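You operate a simulated robot arm through the tools that you are given. There is no shell and no other tool. Be economical: measure what you need, move in short steps, check, and stop when the job is done.

You run a simulated robot arm. Do the job below in one go: nothing can be reset, and whatever is moved stays where it is left.

## Task
Put things in order on the top of the bench. At the end: the green bracket stands where the red sign (marked "LOW") stood; the black magnet block stands on top of the gold flange; the red sign stands where the black magnet block stood; the blue weight stands on top of the yellow roll; whatever was shut is shut again. Leave all else as you found it, and nothing knocked over.

Only the result counts: the job must be done as asked and must still hold three seconds after the hand-in. Knocking over, shifting, dropping, spilling or breaking anything else fails it.

## Robot
A 7-joint arm with a two-finger parallel gripper, fixed in place. Base frame: the origin is at the foot of the arm, x ahead of it, y to its left, z up; the work surface is at about z = 850. Lengths are in mm, angles in rad, forces in N, time in s.
With the tool pointing down near the work surface it reaches from about 100 to 640 mm from the base axis. Its first joint turns from -1.152 to 1.152 rad. Payload 1.57 kg.
The TCP is the grasp point between the finger pads, 30 mm short of the fingertips. In the tool frame z runs along the fingers and y along their closing line. The gripper opens to 80 mm. The fingers are 17 mm wide and 12 mm thick; the gripper's body (40 by 82 mm) begins 80 mm behind the TCP.
Orientation is that of the tool frame in the base frame, as [roll, pitch, yaw] about the fixed x, y, z axes, in that order (R = Rz(yaw) Ry(pitch) Rx(roll)). With the fingers straight down and closing along the base's y, the tool's x points along the base's -x, its y along +y and its z along -z.

## Interface
- The arm moves only by the tool send_rows. Its argument "series" is a list of rows, each a list of 3 entries, a list of its own where there are three numbers: the shift along the tool's x, y, z in mm, then the turn, a rotation vector about the tool's x, y, z in rad, then the opening, from 0 (shut) to 1 (fully open). In form: [[[tx, ty, tz], [rx, ry, rz], grip], ...]. A call has 1 to 8 rows; each row shifts and turns the commanded pose from where the row before left it, along the tool's axes as they then stand. Rows are played at 5 a second. More than 50 mm and 0.15 rad between two rows, or a gripper value outside its range, and nothing of the call is played. A pose out of reach is approached as far as the arm can. The call stops where the force on the tool passes 40 N (or 10 N more than at its start, if that is more) or the arm is blocked; 0.2 s more then pass. Each finger travels about 72 mm/s and halts on what it meets, pressing with about 37 N; the grip force reading is that of the motor and also rises with nothing between the fingers. The clock runs only during rows and for 0.2 s after the last one: add rows that do not move to give the fingers time. The reply holds the time, the measured pose of the TCP, the force on the tool along the base axes, the opening and the grip force, in the units named above and with some noise, with the torque about the TCP (base axes, N m) and any sound that the robot's microphone picked up.
- Cameras (640 x 400 px; columns grow to the right, rows downward): "scene" is fixed at [69.4, 447.3, 1419.5]; the picture's right is [-0.62, -0.79, 0.00], its down [-0.48, 0.38, -0.79] and it looks along [0.62, -0.49, -0.61] (base axes); focal length 335 px, centre (320, 200). "wrist" rides on the gripper at [72, -7, -122] in the tool frame; the picture's right is [0.09, 1.00, 0.00], its down [-0.84, 0.08, -0.54] and it looks along [-0.54, 0.05, 0.84] (tool axes); focal length 238 px, centre (320, 200). There is no depth. A picture from a camera that has moved, and an enlarged one, comes with that camera's place and axes in the base frame and with its lens.
- capture(camera): a new picture of that camera. It takes no simulated time.
- zoom(camera, box): a new picture of the part [left, top, right, bottom] of that camera's present view, enlarged. It takes no simulated time.
- sign_off(): hands the job in; it is judged then, once.

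Work in short steps. Places have to be worked out from the pictures, the camera data and where the tool is seen: move nearer, look again, correct. Check each grasp and each placing, and mend what went wrong. You have 120 turns and 84 pictures in all, those below and enlarged ones among them. Open the gripper and draw the arm clear of the work before you hand the job in, unless the task says otherwise; then end with one line.

The tools are called as name(argument=value, ...) on one line, values as JSON. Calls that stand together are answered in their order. send_rows: Moves the arm, as the interface text tells. Its arguments: {"type":"object","properties":{"series":{"type":"array","items":{"type":"array"}}},"required":["series"]} The other tools are called the same way: capture (camera) takes a picture; zoom (camera, box) takes an enlarged picture of a part of a camera's view; sign_off () hands the job in.

At the start:

```text
time: 0.0
ee_pos: [350.1, 99.9, 1205.7]
ee_rot: [-3.14, 0.001, 3.138]
force: [-1.0, 0.4, 0.0]
moment: [0.03, 0.04, 0.0]
width: 79.8
finger_force: 0.0
```

scene: 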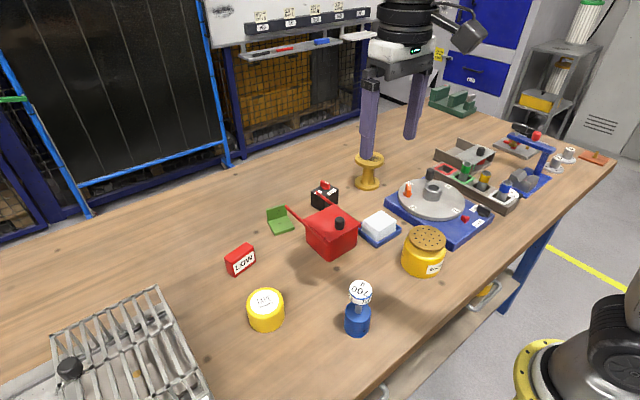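
wrist: 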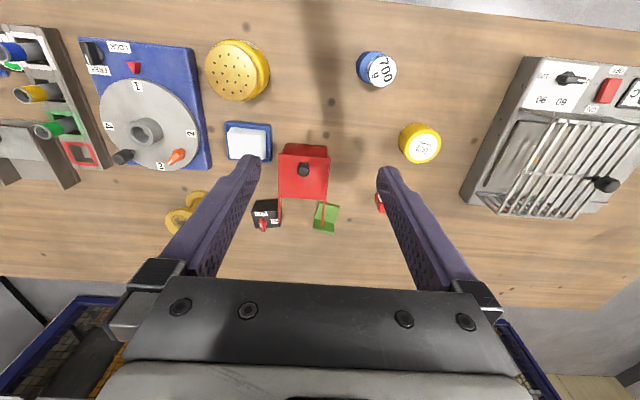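

I'll start with enlarged views of the work area to identify objects and measure them.

zoom(camera="scene", box=[210, 140, 410, 265])

zoom(camera="scene", box=[210, 220, 410, 345])

zoom(camera="wrist", box=[160, 100, 460, 288])

```text
3.20 times, centred on (310, 202) of scene
camera zoom: at [69.4, 447.3, 1419.5], right [-0.62, -0.79, 0.0], down [-0.48, 0.38, -0.79], along [0.62, -0.49, -0.61], focal length 1073 px, centre (352, 192)
```

zoom: 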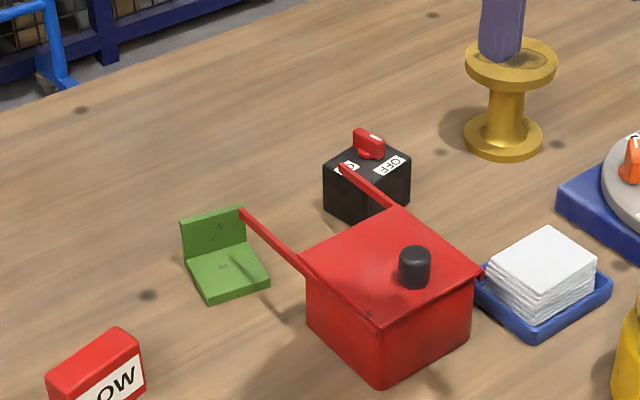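

```text
3.20 times, centred on (310, 282) of scene
camera zoom: at [69.4, 447.3, 1419.5], right [-0.62, -0.79, 0.0], down [-0.48, 0.38, -0.79], along [0.62, -0.49, -0.61], focal length 1073 px, centre (352, -64)
```

zoom: 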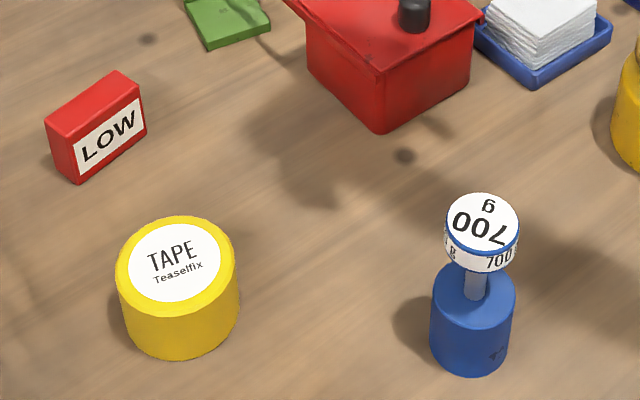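

```text
2.13 times, centred on (310, 194) of wrist
camera zoom: at [277.4, 92.6, 1329.1], right [-0.09, 1.0, 0.0], down [0.84, 0.08, 0.54], along [0.54, 0.05, -0.84], focal length 507 px, centre (341, 213)
```

zoom: 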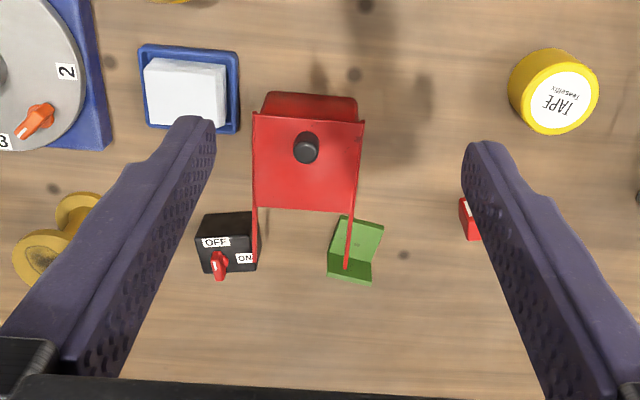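

Triangulating both cameras gives these rough places:

| Item | x | y | z |
|---|---|---|---|
| Weight | 295 | 182 | – |
| Roll | 414 | 306 | – |
| Sign | 560 | 274 | – |
| Bracket | 620 | 140 | – |
| Magnet | 620 | -10 | – |
| Flange | 623 | -170 | – |
| Ends of the red box's bars | 603 | 129 and 36 | 925 |

I'll move above the weight and look again.

send_rows(series=[[[18, 27, 35], [0, 0, 0], 1], [[18, 27, 35], [0, 0, 0], 1], [[19, 27, 35], [0, 0, 0], 1], [[0, 0, 0], [0, 0, 0], 1]])

capture(camera="wrist")

capture(camera="scene")

```text
time: 1.0
ee_pos: [296.1, 181.2, 1100.6]
ee_rot: [-3.141, 0.0, 3.141]
force: [0.2, 0.1, -0.1]
moment: [0.0, -0.01, 0.02]
width: 80.0
finger_force: 0.0
```

```text
78 pictures are left
camera wrist: at [224.0, 174.2, 1223.3], right [-0.09, 1.0, 0.0], down [0.84, 0.08, 0.54], along [0.54, 0.05, -0.84], focal length 238 px, centre (320, 200)
```

wrist: 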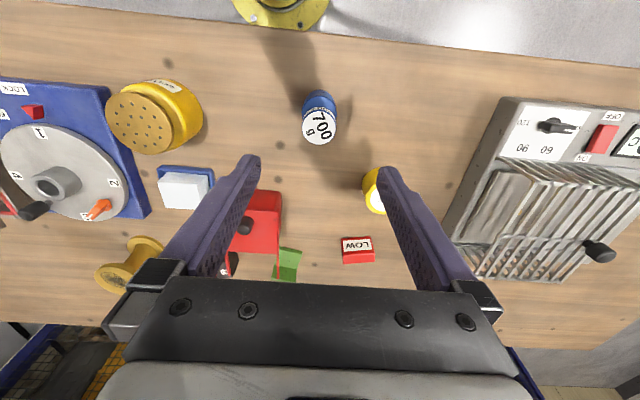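

```text
77 pictures are left
```

scene: 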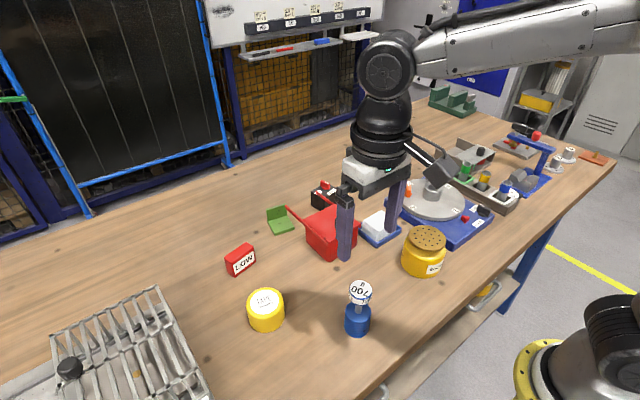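

The knob's top comes out near (300, 179, 958), with the body's top at about 906. I'll descend to just above the knob and check.

send_rows(series=[[[-4, -2, 45], [0, 0, 0], 1], [[0, 0, 45], [0, 0, 0], 1], [[0, 0, 0], [0, 0, 0], 1]])

capture(camera="wrist")

zoom(camera="scene", box=[260, 210, 460, 335])

```text
time: 1.8
ee_pos: [299.4, 177.2, 1011.3]
ee_rot: [-3.14, 0.001, 3.138]
force: [1.1, -0.1, 0.5]
moment: [-0.01, -0.01, 0.02]
width: 79.9
finger_force: 0.0
```

```text
76 pictures are left
camera wrist: at [226.6, 170.6, 1133.8], right [-0.09, 1.0, 0.0], down [0.84, 0.08, 0.54], along [0.54, 0.05, -0.84], focal length 238 px, centre (320, 200)
```

wrist: 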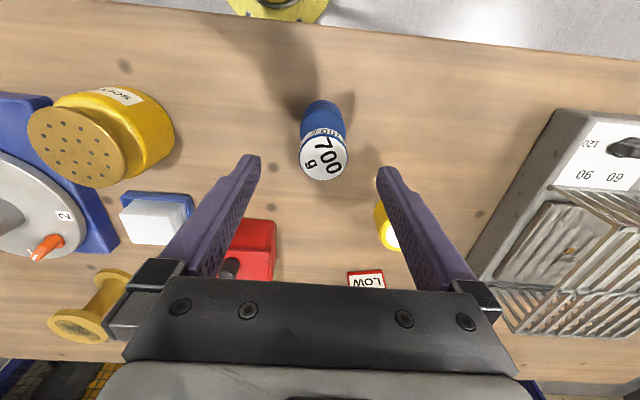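

```text
3.20 times, centred on (360, 272) of scene
camera zoom: at [69.4, 447.3, 1419.5], right [-0.62, -0.79, 0.0], down [-0.48, 0.38, -0.79], along [0.62, -0.49, -0.61], focal length 1073 px, centre (192, -32)
```

zoom: 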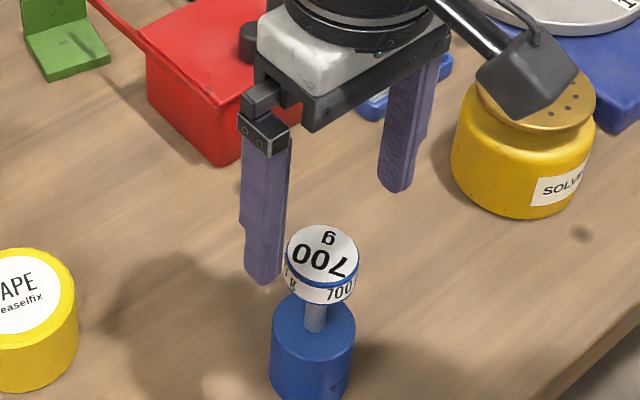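

The knob's centre is at about (300.5, 180.5). I'll descend to TCP z≈945 and close on the knob.

send_rows(series=[[[-1, 3, 33], [0, 0, 0], 1], [[0, 0, 33], [0, 0, 0], 1], [[0, 0, 0], [0, 0, 0], 1], [[0, 0, 0], [0, 0, 0], 0.4], [[0, 0, 0], [0, 0, 0], 0.4], [[0, 0, 0], [0, 0, 0], 0.4]])

zoom(camera="scene", box=[260, 210, 460, 335])

```text
time: 3.2
ee_pos: [300.0, 180.7, 945.8]
ee_rot: [-3.14, 0.0, 3.139]
force: [-0.3, -2.4, 0.0]
moment: [-0.08, 0.0, 0.01]
width: 37.7
finger_force: 36.8
```

```text
3.20 times, centred on (360, 272) of scene
camera zoom: at [69.4, 447.2, 1419.5], right [-0.62, -0.79, 0.0], down [-0.48, 0.38, -0.79], along [0.62, -0.49, -0.61], focal length 1073 px, centre (192, -32)
```

zoom: 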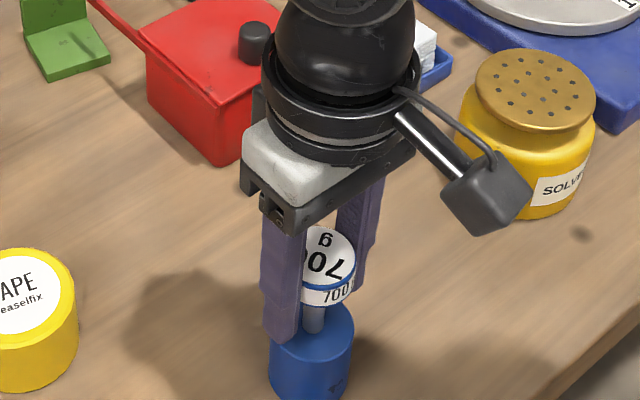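

Gripped: 37.7 mm at 37 N. I'll lift and check the load.

send_rows(series=[[[0, 0, -20], [0, 0, 0], 0.3], [[0, 0, -40], [0, 0, 0], 0.3], [[0, 0, -45], [0, 0, 0], 0.3], [[0, 0, 0], [0, 0, 0], 0.3]])

capture(camera="wrist")

capture(camera="scene")

```text
time: 4.2
ee_pos: [301.0, 180.3, 1050.2]
ee_rot: [3.142, -0.002, 3.139]
force: [0.0, 0.3, -6.6]
moment: [0.01, -0.01, -0.01]
width: 37.5
finger_force: 37.1
```

```text
73 pictures are left
camera wrist: at [228.3, 174.0, 1172.6], right [-0.09, 1.0, 0.0], down [0.84, 0.08, 0.54], along [0.54, 0.05, -0.84], focal length 238 px, centre (320, 200)
```

wrist: 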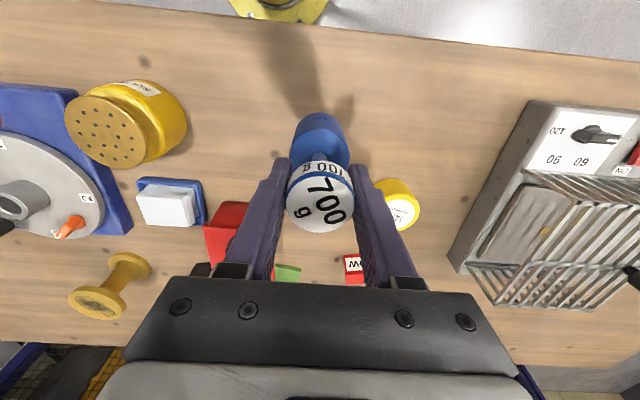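

```text
72 pictures are left
```

scene: 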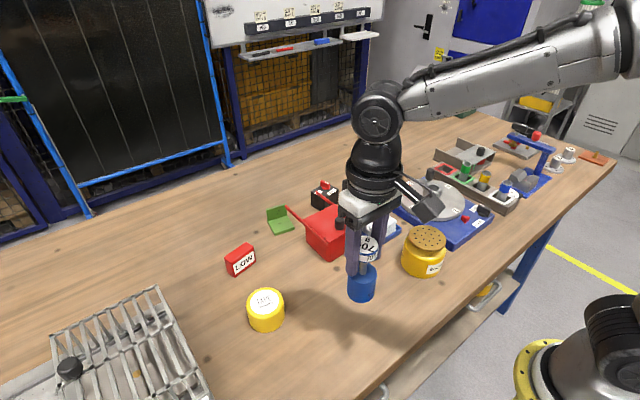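

The weight is held (about 6.6 N). I'll zoom on the roll to get its precise centre and height.

zoom(camera="wrist", box=[340, 160, 440, 222])

zoom(camera="scene", box=[220, 270, 316, 330])

```text
6.40 times, centred on (390, 191) of wrist
camera zoom: at [228.3, 174.0, 1172.6], right [-0.09, 1.0, 0.0], down [0.84, 0.08, 0.54], along [0.54, 0.05, -0.84], focal length 1525 px, centre (-128, 258)
```

zoom: 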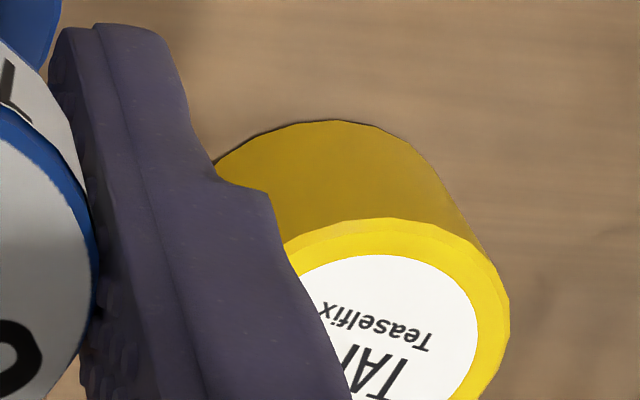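

```text
6.67 times, centred on (268, 300) of scene
camera zoom: at [69.4, 447.4, 1419.5], right [-0.62, -0.79, 0.0], down [-0.48, 0.38, -0.79], along [0.62, -0.49, -0.61], focal length 2236 px, centre (667, -467)
```

zoom: 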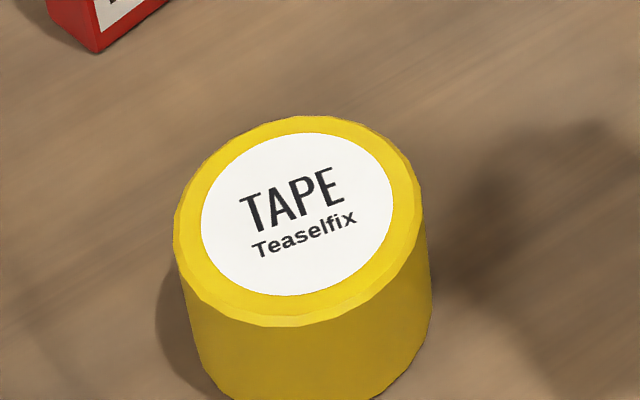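

The finger hides part of the roll, so I'll sidestep about 45 mm in -y for a clear view of it.

send_rows(series=[[[0, -45, 0], [0, 0, 0], 0.3], [[0, 0, 0], [0, 0, 0], 0.3]])

zoom(camera="wrist", box=[370, 160, 498, 240])

```text
time: 4.8
ee_pos: [303.1, 133.9, 1047.2]
ee_rot: [-3.14, 0.001, -3.141]
force: [-0.1, -0.4, -6.4]
moment: [-0.01, 0.02, -0.01]
width: 37.3
finger_force: 37.0
```

```text
5.00 times, centred on (434, 200) of wrist
camera zoom: at [229.2, 127.7, 1171.5], right [-0.09, 1.0, 0.0], down [0.84, 0.08, 0.54], along [0.54, 0.05, -0.84], focal length 1192 px, centre (-250, 200)
```

zoom: 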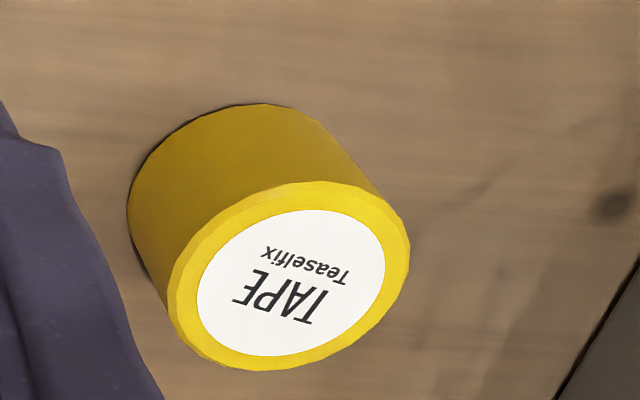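

Roll top: centre about (417, 300), z≈901. I'll carry the weight over it at a safe height.

send_rows(series=[[[-22.8, 33.2, 0], [0, 0, 0], 0.3], [[-22.8, 33.2, 0], [0, 0, 0], 0.3], [[-22.8, 33.2, 0], [0, 0, 0], 0.3], [[-22.8, 33.2, 0], [0, 0, 0], 0.3], [[-22.8, 33.2, 0], [0, 0, 0], 0.3], [[0, 0, 0], [0, 0, 0], 0.3]])

zoom(camera="scene", box=[190, 220, 350, 320])

capture(camera="wrist")

```text
time: 6.2
ee_pos: [413.5, 303.2, 1050.2]
ee_rot: [-3.14, 0.0, 3.14]
force: [-1.4, 0.0, -7.2]
moment: [0.04, 0.01, -0.03]
width: 37.3
finger_force: 37.6
```

```text
4.00 times, centred on (270, 270) of scene
camera zoom: at [69.4, 447.4, 1419.5], right [-0.62, -0.79, 0.0], down [-0.48, 0.38, -0.79], along [0.62, -0.49, -0.61], focal length 1341 px, centre (520, -80)
```

zoom: 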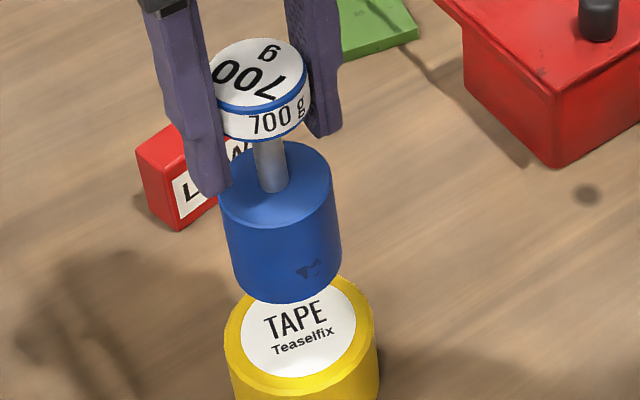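

```text
67 pictures are left
camera wrist: at [341.0, 296.3, 1172.5], right [-0.09, 1.0, 0.0], down [0.84, 0.08, 0.54], along [0.54, 0.05, -0.84], focal length 238 px, centre (320, 200)
```

wrist: 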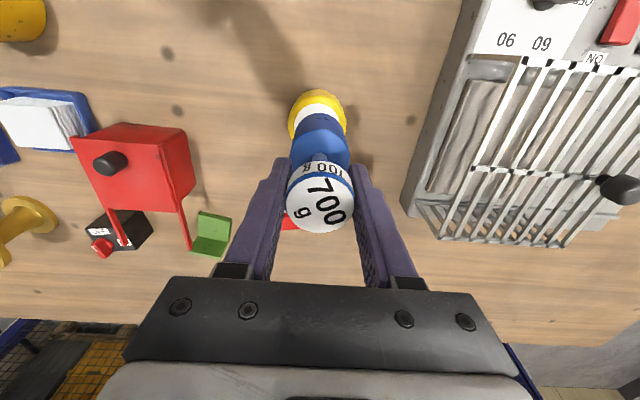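

The weight is nearly centred. I'll correct by +3.5 in x and -3 in y, and lower to just above the roll.

send_rows(series=[[[-3.5, -3, 0], [0, 0, 0], 0.3], [[0, 0, 25], [0, 0, 0], 0.3], [[0, 0, 19], [0, 0, 0], 0.3], [[0, 0, 0], [0, 0, 0], 0.3]])

zoom(camera="scene", box=[210, 240, 330, 340])

zoom(camera="wrist", box=[260, 60, 390, 240])

```text
time: 7.2
ee_pos: [417.8, 299.4, 1006.1]
ee_rot: [-3.14, 0.0, 3.138]
force: [0.0, 0.5, -6.4]
moment: [0.01, -0.01, 0.0]
width: 37.4
finger_force: 37.0
```

```text
4.00 times, centred on (270, 290) of scene
camera zoom: at [69.4, 447.4, 1419.5], right [-0.62, -0.79, 0.0], down [-0.48, 0.38, -0.79], along [0.62, -0.49, -0.61], focal length 1341 px, centre (520, -160)
```

zoom: 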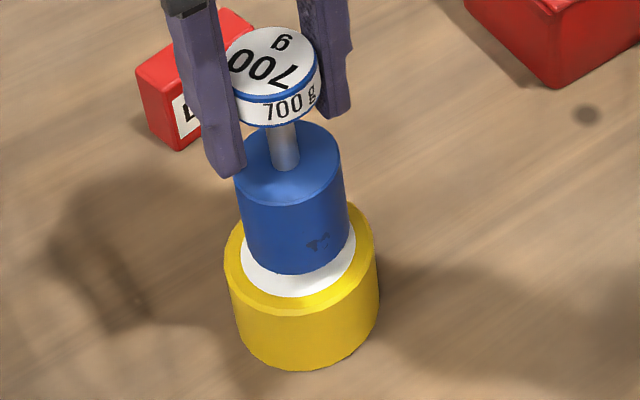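

```text
2.22 times, centred on (325, 150) of wrist
camera zoom: at [345.6, 293.5, 1129.3], right [-0.09, 1.0, 0.0], down [0.84, 0.08, 0.54], along [0.54, 0.05, -0.84], focal length 530 px, centre (309, 311)
```

zoom: 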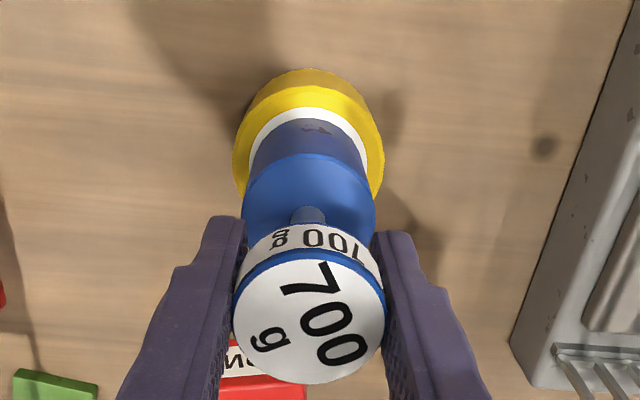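

It looks well centred. I'll lower in 2 mm steps until the load comes off.

send_rows(series=[[[0, 0, 2], [0, 0, 0], 0.3], [[0, 0, 2], [0, 0, 0], 0.3], [[0, 0, 1], [0, 0, 0], 0.3], [[0, 0, 0], [0, 0, 0], 0.3]])

```text
time: 8.2
ee_pos: [418.9, 299.9, 1001.4]
ee_rot: [-3.141, -0.001, 3.141]
force: [0.6, 0.6, -7.3]
moment: [-0.01, -0.01, 0.02]
width: 37.6
finger_force: 37.6
```

Still hanging; I'll continue down.

send_rows(series=[[[0, 0, 1.5], [0, 0, 0], 0.3], [[0, 0, 1.5], [0, 0, 0], 0.3], [[0, 0, 0], [0, 0, 0], 0.3]])

```text
time: 9.0
ee_pos: [418.3, 298.7, 997.3]
ee_rot: [-3.138, 0.001, 3.139]
force: [0.1, -0.2, -7.5]
moment: [-0.02, 0.01, -0.01]
width: 37.3
finger_force: 37.1
```

send_rows(series=[[[0, 0, 1.5], [0, 0, 0], 0.3], [[0, 0, 0], [0, 0, 0], 0.3]])

zoom(camera="scene", box=[210, 240, 330, 340])

```text
time: 9.6
ee_pos: [418.7, 300.0, 996.7]
ee_rot: [-3.141, 0.001, 3.139]
force: [-0.4, -0.7, -7.2]
moment: [0.0, 0.0, 0.0]
width: 37.5
finger_force: 37.2
```

```text
4.00 times, centred on (270, 290) of scene
camera zoom: at [69.4, 447.4, 1419.5], right [-0.62, -0.79, 0.0], down [-0.48, 0.38, -0.79], along [0.62, -0.49, -0.61], focal length 1341 px, centre (520, -160)
```

zoom: 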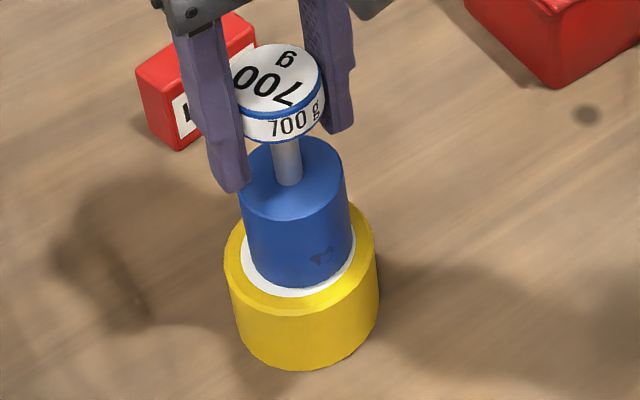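

Close to contact now; I'll keep going in 1.5 mm steps.

send_rows(series=[[[0, 0, 1.5], [0, 0, 0], 0.3], [[0, 0, 1.5], [0, 0, 0], 0.3], [[0, 0, 0], [0, 0, 0], 0.3]])

```text
time: 10.4
ee_pos: [419.1, 300.0, 994.0]
ee_rot: [-3.14, 0.0, 3.139]
force: [0.6, 0.7, -7.1]
moment: [-0.03, -0.03, 0.02]
width: 37.4
finger_force: 37.0
```

send_rows(series=[[[0, 0, 1.5], [0, 0, 0], 0.3], [[0, 0, 1.5], [0, 0, 0], 0.3], [[0, 0, 0], [0, 0, 0], 0.3]])

```text
time: 11.2
ee_pos: [417.8, 298.9, 992.1]
ee_rot: [3.139, 0.003, 3.14]
force: [-4.1, -2.7, 11.9]
moment: [-0.22, 0.68, 0.04]
width: 37.3
finger_force: 37.3
```

Contact: +12 N upward. I'll relax by 0.7 mm, open, and rise.

send_rows(series=[[[0, 0, -0.7], [0, 0, 0], 0.3], [[0, 0, 0], [0, 0, 0], 0.6], [[0, 0, 0], [0, 0, 0], 0.9], [[0, 0, 0], [0, 0, 0], 0.9], [[0, 0, -30], [0, 0, 0], 0.9], [[0, 0, -40], [0, 0, 0], 0.9], [[0, 0, -40], [0, 0, 0], 0.9], [[0, 0, 0], [0, 0, 0], 0.9]])

zoom(camera="scene", box=[190, 220, 350, 345])

capture(camera="wrist")

```text
time: 13.0
ee_pos: [418.6, 298.8, 1101.8]
ee_rot: [-3.14, 0.0, 3.139]
force: [0.5, 0.9, 0.4]
moment: [0.02, 0.02, 0.04]
width: 72.1
finger_force: 0.0
```

```text
3.20 times, centred on (270, 282) of scene
camera zoom: at [69.4, 447.3, 1419.5], right [-0.62, -0.79, 0.0], down [-0.48, 0.38, -0.79], along [0.62, -0.49, -0.61], focal length 1073 px, centre (480, -64)
```

zoom: 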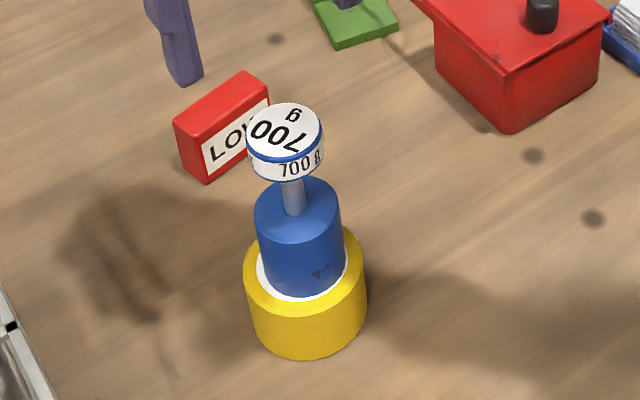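

```text
62 pictures are left
camera wrist: at [346.2, 291.3, 1224.0], right [-0.09, 1.0, 0.0], down [0.84, 0.08, 0.54], along [0.54, 0.05, -0.84], focal length 238 px, centre (320, 200)
```

wrist: 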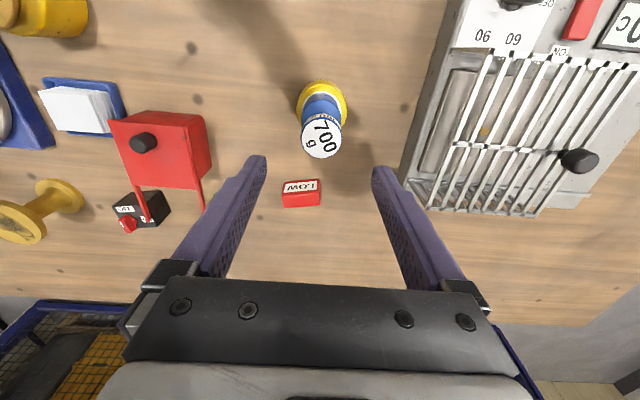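

The weight stands on the roll. I'll take the sign's exact pose from here, then head for the magnet.

zoom(camera="wrist", box=[260, 160, 340, 210])

send_rows(series=[[[-15, -45, 0], [0, 0, 0], 1], [[-15, -45, 0], [0, 0, 0], 1], [[-15, -45, 0], [0, 0, 0], 1], [[-15, -45, 0], [0, 0, 0], 1], [[-15, -45, 0], [0, 0, 0], 1], [[-15, -45, 0], [0, 0, 0], 1], [[-15, -40, 0], [0, 0, 0], 1], [[0, 0, 0], [0, 0, 0], 1]])

capture(camera="wrist")

```text
8.00 times, centred on (300, 185) of wrist
camera zoom: at [346.2, 291.3, 1224.0], right [-0.09, 1.0, 0.0], down [0.84, 0.08, 0.54], along [0.54, 0.05, -0.84], focal length 1907 px, centre (480, 320)
```

zoom: 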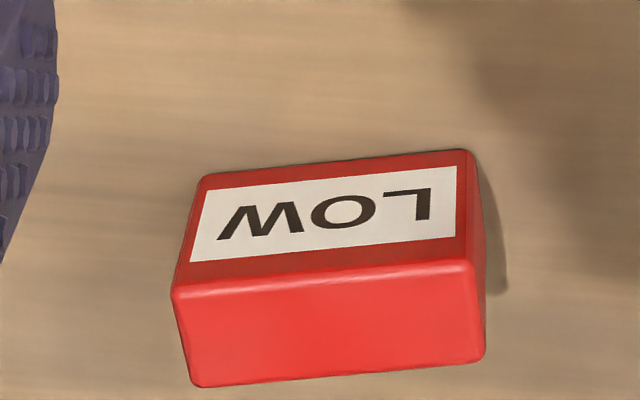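

```text
time: 14.8
ee_pos: [521.8, -9.5, 1102.0]
ee_rot: [-3.139, 0.003, 3.14]
force: [0.3, 0.2, 0.2]
moment: [-0.02, 0.0, -0.03]
width: 79.9
finger_force: 0.0
```

```text
60 pictures are left
camera wrist: at [449.4, -15.8, 1225.6], right [-0.09, 1.0, 0.0], down [0.84, 0.08, 0.54], along [0.54, 0.05, -0.84], focal length 238 px, centre (320, 200)
```

wrist: 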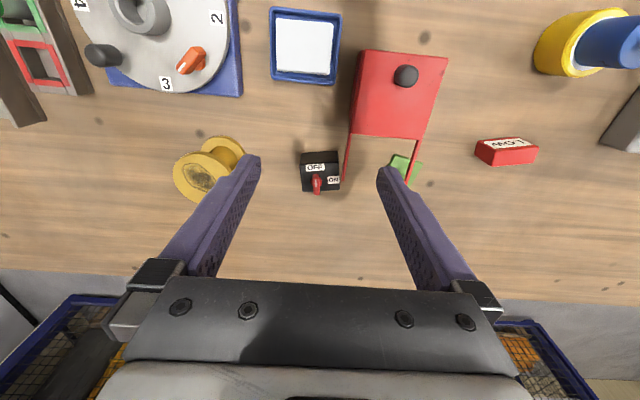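

The sign's centre is about (559, 279), roughly 59×23×48 mm, with its normal at 0.2 rad from +x. Next I'll zoom on the magnet, bracket and flange.

zoom(camera="wrist", box=[280, 130, 376, 206])

zoom(camera="wrist", box=[160, 120, 272, 220])

zoom(camera="scene", box=[250, 140, 410, 240])

```text
5.26 times, centred on (328, 168) of wrist
camera zoom: at [449.4, -15.8, 1225.6], right [-0.09, 1.0, 0.0], down [0.84, 0.08, 0.54], along [0.54, 0.05, -0.84], focal length 1254 px, centre (278, 368)
```

zoom: 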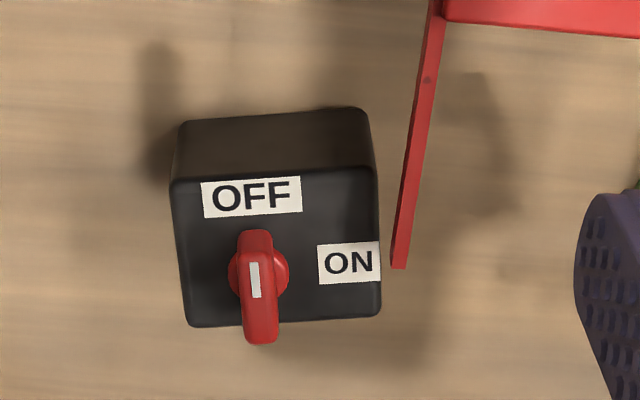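

```text
4.00 times, centred on (216, 170) of wrist
camera zoom: at [449.4, -15.8, 1225.6], right [-0.09, 1.0, 0.0], down [0.84, 0.08, 0.54], along [0.54, 0.05, -0.84], focal length 953 px, centre (736, 320)
```

zoom: 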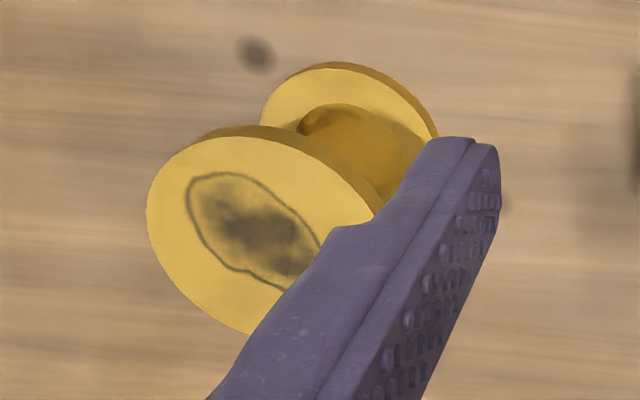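

```text
4.00 times, centred on (330, 190) of scene
camera zoom: at [69.4, 447.3, 1419.5], right [-0.62, -0.79, 0.0], down [-0.48, 0.38, -0.79], along [0.62, -0.49, -0.61], focal length 1341 px, centre (280, 240)
```

zoom: 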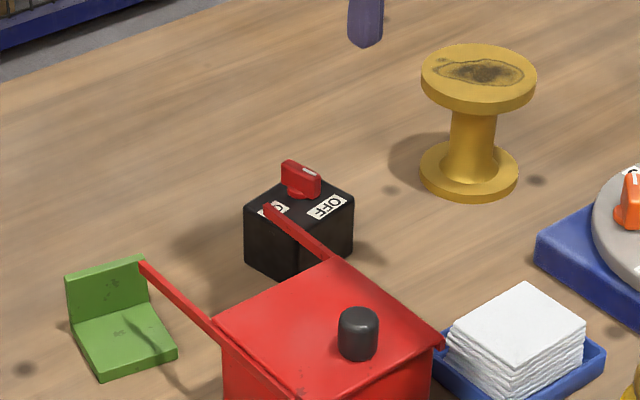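

Magnet: centre about (621, 0), 58×48 mm, top z≈893, yaw about 0.17; a bar end passes near its corner at (607, 32, 925). I'll grip it across its depth, closing near x so the fingers stay clear of the bars, which means turning the tool 1.40 rad.

send_rows(series=[[[0, 0, 0], [0, 0, 0.14], 1], [[0, 0, 0], [0, 0, 0.14], 1], [[0, 0, 0], [0, 0, 0.14], 1], [[0, 0, 0], [0, 0, 0.14], 1], [[0, 0, 0], [0, 0, 0.14], 1], [[0, 0, 0], [0, 0, 0.14], 1], [[0, 0, 0], [0, 0, 0.14], 1], [[0, 0, 0], [0, 0, 0.14], 1]])

send_rows(series=[[[0, 0, 0], [0, 0, 0.14], 1], [[0, 0, 0], [0, 0, 0.14], 1], [[0, 0, 0], [0, 0, 0], 1]])

```text
time: 16.6
ee_pos: [524.3, -11.7, 1102.3]
ee_rot: [3.142, 0.002, 2.018]
force: [0.8, -0.3, 0.0]
moment: [0.0, 0.01, -0.05]
width: 79.9
finger_force: 0.0
```

```text
time: 17.4
ee_pos: [522.8, -12.4, 1102.1]
ee_rot: [-3.141, 0.002, 1.739]
force: [0.1, -0.2, -1.1]
moment: [0.02, 0.0, 0.03]
width: 80.1
finger_force: 0.1
```

I'll translate over the magnet at this height and look.

send_rows(series=[[[-2, 49, 0], [0, 0, 0], 1], [[-2.5, 49, 0], [0, 0, 0], 1], [[0, 0, 35], [0, 0, 0], 1], [[0, 0, 0], [0, 0, 0], 1]])

capture(camera="wrist")

zoom(camera="scene", box=[250, 100, 410, 240])

```text
time: 18.4
ee_pos: [592.8, -0.5, 1062.5]
ee_rot: [3.14, 0.001, 1.742]
force: [-0.3, 0.2, 0.2]
moment: [0.01, -0.01, -0.02]
width: 79.4
finger_force: 0.0
out of reach, approached as far as the arm can: row 2
```

```text
56 pictures are left
camera wrist: at [573.5, 68.8, 1184.5], right [0.97, 0.26, 0.0], down [0.22, -0.81, 0.54], along [0.14, -0.52, -0.84], focal length 238 px, centre (320, 200)
```

wrist: 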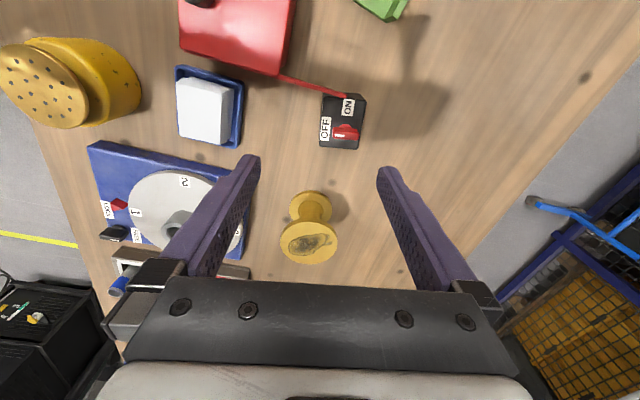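

```text
2.86 times, centred on (330, 170) of scene
camera zoom: at [69.3, 447.3, 1419.5], right [-0.62, -0.79, 0.0], down [-0.48, 0.38, -0.79], along [0.62, -0.49, -0.61], focal length 958 px, centre (291, 286)
```

zoom: 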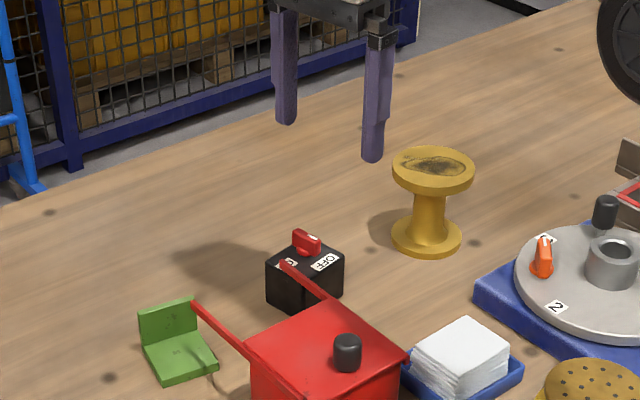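

Reach is smaller at this height, as it stopped at x=593. The view is good, so I'll zoom on the flange and magnet to measure.

zoom(camera="wrist", box=[260, 180, 372, 270])

zoom(camera="wrist", box=[300, 70, 396, 160])

```text
4.44 times, centred on (316, 225) of wrist
camera zoom: at [573.5, 68.8, 1184.5], right [0.97, 0.26, 0.0], down [0.22, -0.81, 0.54], along [0.14, -0.52, -0.84], focal length 1059 px, centre (338, 89)
```

zoom: 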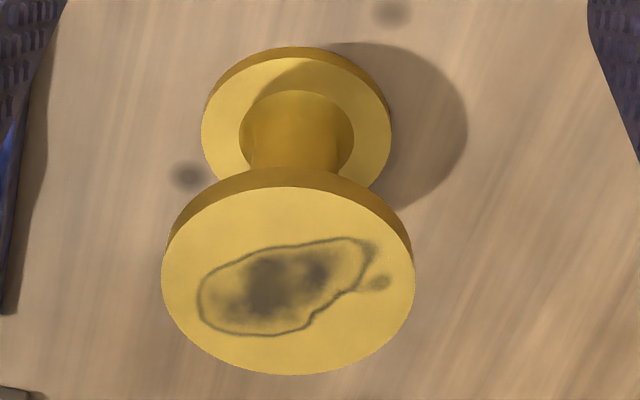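

```text
4.44 times, centred on (348, 115) of wrist
camera zoom: at [573.5, 68.8, 1184.5], right [0.97, 0.26, 0.0], down [0.22, -0.81, 0.54], along [0.14, -0.52, -0.84], focal length 1059 px, centre (196, 578)
```

zoom: 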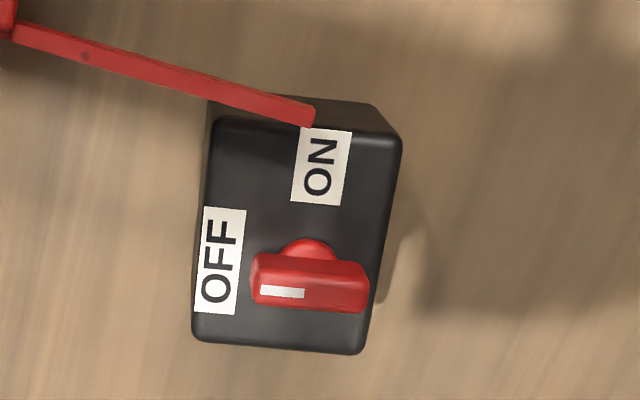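

Refined estimates:
- **Magnet:** centre about (620, -1), with its depth axis matching the tool's yaw.
- **Flange:** top centre about (617, -153, 945), diameter about 77.

I'll descend to about z 965, where reach should be larger, then fix x.

send_rows(series=[[[0, 0, 45], [0, 0, 0], 1], [[0, 0, 45], [0, 0, 0], 1], [[0, 0, 0], [0, 0, 0], 1]])

```text
time: 19.2
ee_pos: [592.5, -2.2, 972.7]
ee_rot: [3.141, 0.003, 1.739]
force: [-0.2, -0.3, -0.5]
moment: [0.01, -0.03, -0.01]
width: 79.9
finger_force: 0.1
```

send_rows(series=[[[-3.7, 27.3, 0], [0, 0, 0], 1], [[0, 0, 0], [0, 0, 0], 1]])

zoom(camera="scene", box=[250, 120, 410, 240])

capture(camera="wrist")

```text
time: 19.8
ee_pos: [620.9, -0.9, 973.1]
ee_rot: [3.141, 0.002, 1.738]
force: [-0.5, 0.4, 0.1]
moment: [0.02, -0.02, 0.0]
width: 80.3
finger_force: 0.0
```

```text
3.33 times, centred on (330, 180) of scene
camera zoom: at [69.4, 447.3, 1419.5], right [-0.62, -0.79, 0.0], down [-0.48, 0.38, -0.79], along [0.62, -0.49, -0.61], focal length 1118 px, centre (287, 267)
```

zoom: 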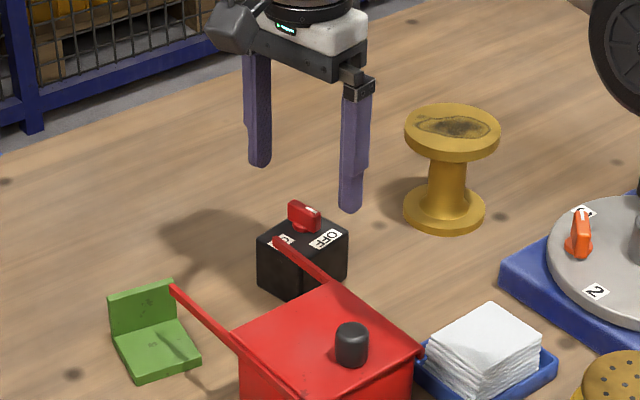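

```text
51 pictures are left
camera wrist: at [601.1, 68.0, 1095.1], right [0.97, 0.26, 0.0], down [0.22, -0.81, 0.54], along [0.14, -0.52, -0.84], focal length 238 px, centre (320, 200)
```

wrist: 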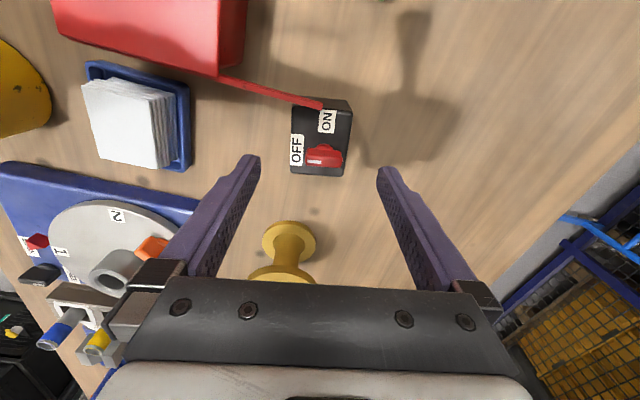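

Aligned over the magnet at (621, -1). I'll descend straight to TCP z≈885.

send_rows(series=[[[0, 0, 40], [0, 0, 0], 1], [[0, 0, 30], [0, 0, 0], 1], [[0, 0, 0], [0, 0, 0], 1]])

zoom(camera="scene", box=[260, 150, 400, 240])

zoom(camera="wrist", box=[220, 80, 420, 205])

```text
time: 20.6
ee_pos: [620.6, -0.6, 900.6]
ee_rot: [3.141, 0.003, 1.742]
force: [0.4, 0.2, 0.7]
moment: [-0.01, 0.03, 0.0]
width: 80.1
finger_force: 0.0
```

```text
4.44 times, centred on (330, 195) of scene
camera zoom: at [69.4, 447.3, 1419.5], right [-0.62, -0.79, 0.0], down [-0.48, 0.38, -0.79], along [0.62, -0.49, -0.61], focal length 1490 px, centre (276, 222)
```

zoom: 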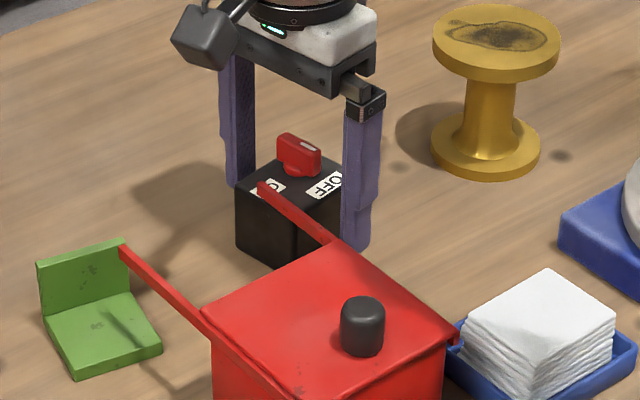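

```text
3.20 times, centred on (320, 142) of wrist
camera zoom: at [600.4, 69.4, 1023.0], right [0.97, 0.26, 0.0], down [0.22, -0.81, 0.54], along [0.14, -0.52, -0.84], focal length 763 px, centre (320, 384)
```

zoom: 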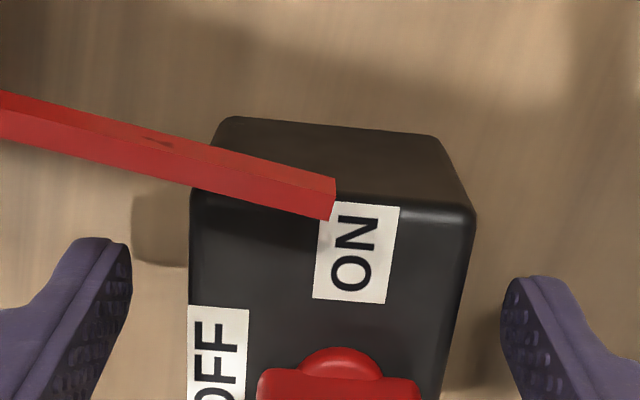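

The block sits about 2 mm toward +tool-y and the bars are clear of the fingers. I'll shift 2 mm, go down 15 and close.

send_rows(series=[[[0, 2, 0], [0, 0, 0], 1], [[0, 0, 15], [0, 0, 0], 1], [[0, 0, 0], [0, 0, 0], 1], [[0, 0, 0], [0, 0, 0], 0.5], [[0, 0, 0], [0, 0, 0], 0.5], [[0, 0, 0], [0, 0, 0], 0.5], [[0, 0, 0], [0, 0, 0], 0.5]])

```text
time: 22.2
ee_pos: [622.6, 1.1, 885.1]
ee_rot: [3.141, 0.003, 1.742]
force: [-3.8, -0.7, 1.2]
moment: [-0.02, 0.1, 0.01]
width: 50.1
finger_force: 36.9
```

Gripped at 50 mm. I'll lift 8 mm, shift away from the bar (-y), then raise.

send_rows(series=[[[0, 0, -8], [0, 0, 0], 0.4], [[-20, -3, 0], [0, 0, 0], 0.4], [[0, -6, -30], [0, 0, 0], 0.4], [[0, -8, -40], [0, 0, 0], 0.4], [[0, -6, -40], [0, 0, 0], 0.4], [[0, 0, 0], [0, 0, 0], 0.4]])

zoom(camera="scene", box=[240, 100, 420, 240])

capture(camera="wrist")

```text
time: 23.6
ee_pos: [603.5, -23.3, 1003.1]
ee_rot: [3.141, 0.001, 1.74]
force: [-0.3, 0.1, -9.1]
moment: [0.03, 0.02, 0.02]
width: 49.8
finger_force: 36.5
```

```text
2.86 times, centred on (330, 170) of scene
camera zoom: at [69.5, 447.3, 1419.5], right [-0.62, -0.79, 0.0], down [-0.48, 0.38, -0.79], along [0.62, -0.49, -0.61], focal length 958 px, centre (291, 286)
```

zoom: 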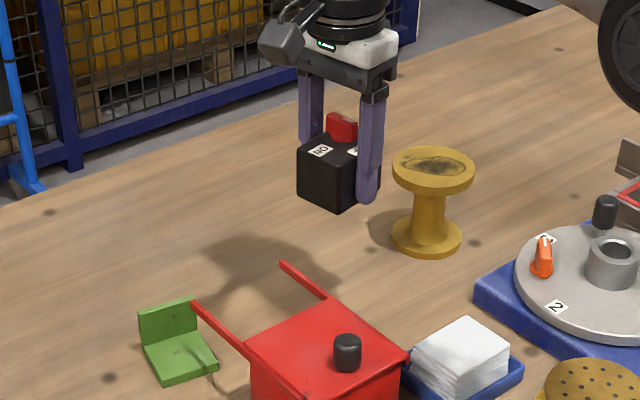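

```text
47 pictures are left
camera wrist: at [584.1, 46.5, 1125.0], right [0.97, 0.26, 0.0], down [0.22, -0.81, 0.54], along [0.14, -0.52, -0.84], focal length 238 px, centre (320, 200)
```

wrist: 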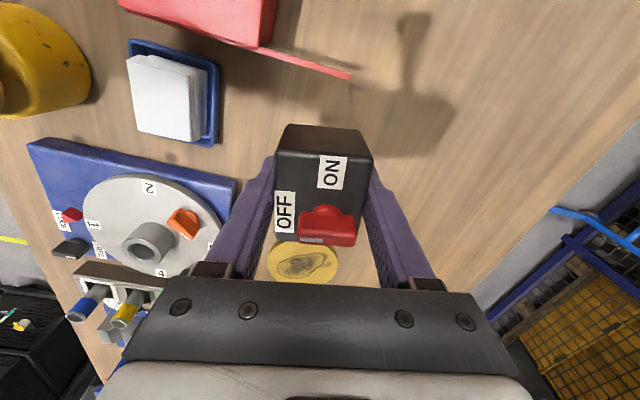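

Holding about 0.93 kg. I'll carry it at z≈1003 toward the flange, stopping slightly short in x.

send_rows(series=[[[-30, -6, 0], [0, 0, 0], 0.4], [[-31, -6, 0], [0, 0, 0], 0.4], [[-31, -6, 0], [0, 0, 0], 0.4], [[-30, -6.5, 0], [0, 0, 0], 0.4], [[0, 0, 0], [0, 0, 0], 0.4]])

zoom(camera="scene", box=[290, 80, 450, 220])

capture(camera="wrist")

```text
time: 24.8
ee_pos: [601.0, -145.3, 1002.4]
ee_rot: [3.141, -0.001, 1.742]
force: [-0.6, -0.3, -9.7]
moment: [0.0, -0.02, -0.02]
width: 50.1
finger_force: 36.6
```

```text
2.86 times, centred on (370, 150) of scene
camera zoom: at [69.5, 447.3, 1419.5], right [-0.62, -0.79, 0.0], down [-0.48, 0.38, -0.79], along [0.62, -0.49, -0.61], focal length 958 px, centre (177, 343)
```

zoom: 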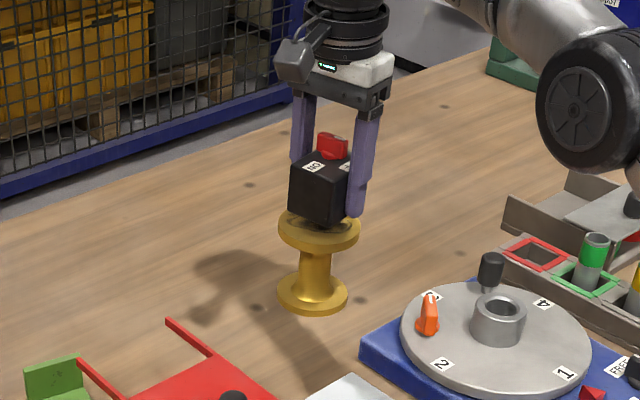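

```text
45 pictures are left
camera wrist: at [581.5, -75.7, 1124.7], right [0.97, 0.26, 0.0], down [0.22, -0.81, 0.54], along [0.14, -0.52, -0.84], focal length 238 px, centre (320, 200)
```

wrist: 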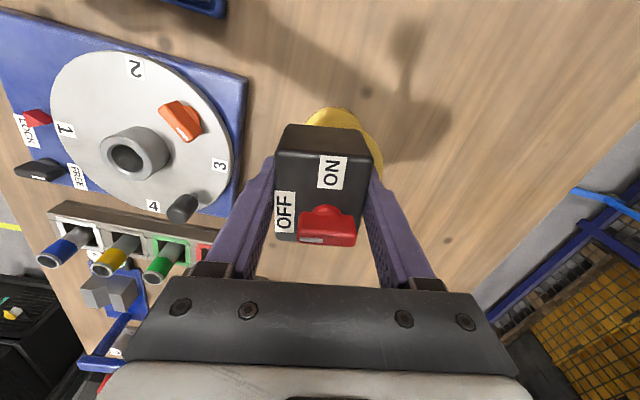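

The flange is further out in +x, as expected. I'll move to (617, -153) while lowering about 8 mm.

send_rows(series=[[[-10.3, 14.5, 8], [0, 0, 0], 0.4], [[0, 0, 0], [0, 0, 0], 0.4]])

zoom(camera="scene", box=[320, 110, 410, 200])

zoom(camera="wrist", box=[230, 80, 420, 260])

```text
time: 25.4
ee_pos: [614.4, -153.6, 995.6]
ee_rot: [-3.14, 0.0, 1.742]
force: [-0.3, 0.1, -9.8]
moment: [0.01, -0.01, -0.01]
width: 49.9
finger_force: 36.9
```

```text
4.44 times, centred on (365, 155) of scene
camera zoom: at [69.5, 447.3, 1419.5], right [-0.62, -0.79, 0.0], down [-0.48, 0.38, -0.79], along [0.62, -0.49, -0.61], focal length 1490 px, centre (120, 400)
```

zoom: 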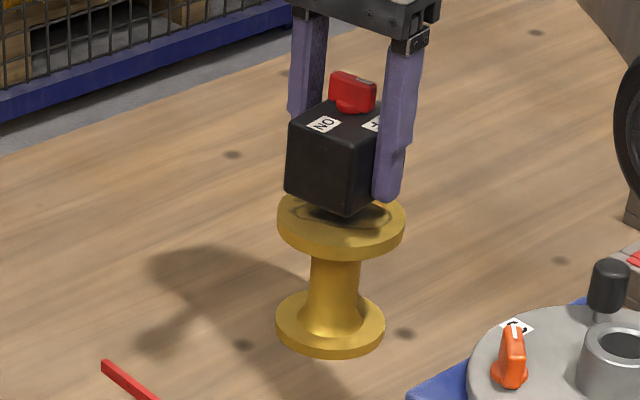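

```text
2.22 times, centred on (325, 170) of wrist
camera zoom: at [595.5, -83.3, 1117.5], right [0.97, 0.26, 0.0], down [0.22, -0.81, 0.54], along [0.14, -0.52, -0.84], focal length 530 px, centre (309, 267)
```

zoom: 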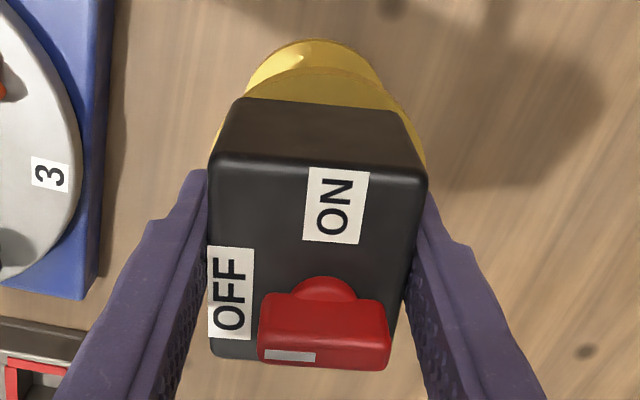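

Alignment is within a couple of mm. I'll lower gradually and watch the force.

send_rows(series=[[[-2, 0, 5], [0, 0, 0], 0.4], [[0, 0, 3], [0, 0, 0], 0.4], [[0, 0, 2], [0, 0, 0], 0.4], [[0, 0, 0], [0, 0, 0], 0.4]])

zoom(camera="scene", box=[320, 110, 410, 200])

```text
time: 26.4
ee_pos: [617.1, -155.9, 985.4]
ee_rot: [-3.139, 0.0, 1.739]
force: [0.1, -0.3, -9.1]
moment: [0.01, -0.01, 0.01]
width: 49.9
finger_force: 36.6
```

```text
4.44 times, centred on (365, 155) of scene
camera zoom: at [69.5, 447.3, 1419.5], right [-0.62, -0.79, 0.0], down [-0.48, 0.38, -0.79], along [0.62, -0.49, -0.61], focal length 1490 px, centre (120, 400)
```

zoom: 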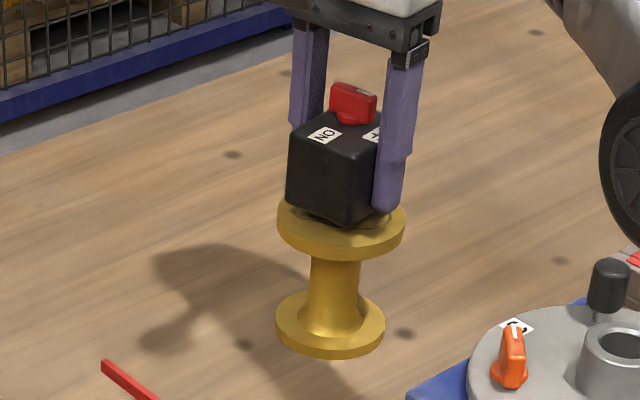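

send_rows(series=[[[0, 0, 1.5], [0, 0, 0], 0.4], [[0, 0, 1.5], [0, 0, 0], 0.4], [[0, 0, 0], [0, 0, 0], 0.4]])

```text
time: 27.2
ee_pos: [616.5, -157.2, 981.7]
ee_rot: [3.141, 0.0, 1.741]
force: [-0.9, 0.4, -9.0]
moment: [0.0, -0.02, 0.0]
width: 49.8
finger_force: 36.5
```

No contact yet; I'll go a bit further.

send_rows(series=[[[0, 0, 1.5], [0, 0, 0], 0.4], [[0, 0, 1.5], [0, 0, 0], 0.4], [[0, 0, 0], [0, 0, 0], 0.4]])

zoom(camera="scene", box=[320, 110, 410, 200])

```text
time: 28.0
ee_pos: [617.2, -157.3, 979.7]
ee_rot: [-3.141, 0.0, 1.741]
force: [-1.2, -1.0, -9.6]
moment: [-0.03, -0.01, -0.01]
width: 50.0
finger_force: 36.7
```

```text
4.44 times, centred on (365, 155) of scene
camera zoom: at [69.5, 447.3, 1419.5], right [-0.62, -0.79, 0.0], down [-0.48, 0.38, -0.79], along [0.62, -0.49, -0.61], focal length 1490 px, centre (120, 400)
```

zoom: 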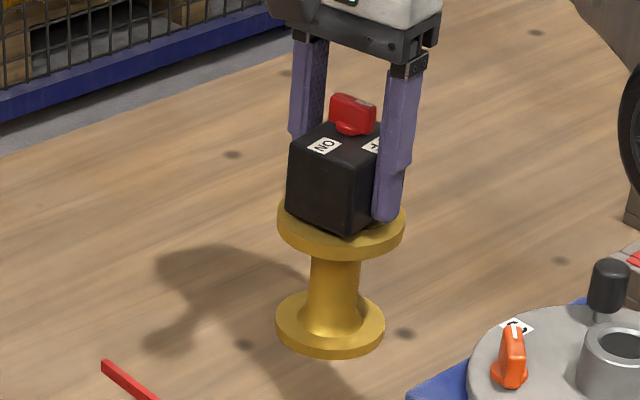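

Nearly there; I'll continue in 1.5 mm steps.

send_rows(series=[[[0, 0, 1.5], [0, 0, 0], 0.4], [[0, 0, 1.5], [0, 0, 0], 0.4], [[0, 0, 0], [0, 0, 0], 0.4]])

```text
time: 28.8
ee_pos: [617.0, -158.9, 976.8]
ee_rot: [-3.141, 0.0, 1.741]
force: [-0.2, -0.3, -8.1]
moment: [0.06, 0.02, -0.01]
width: 49.9
finger_force: 36.8
```

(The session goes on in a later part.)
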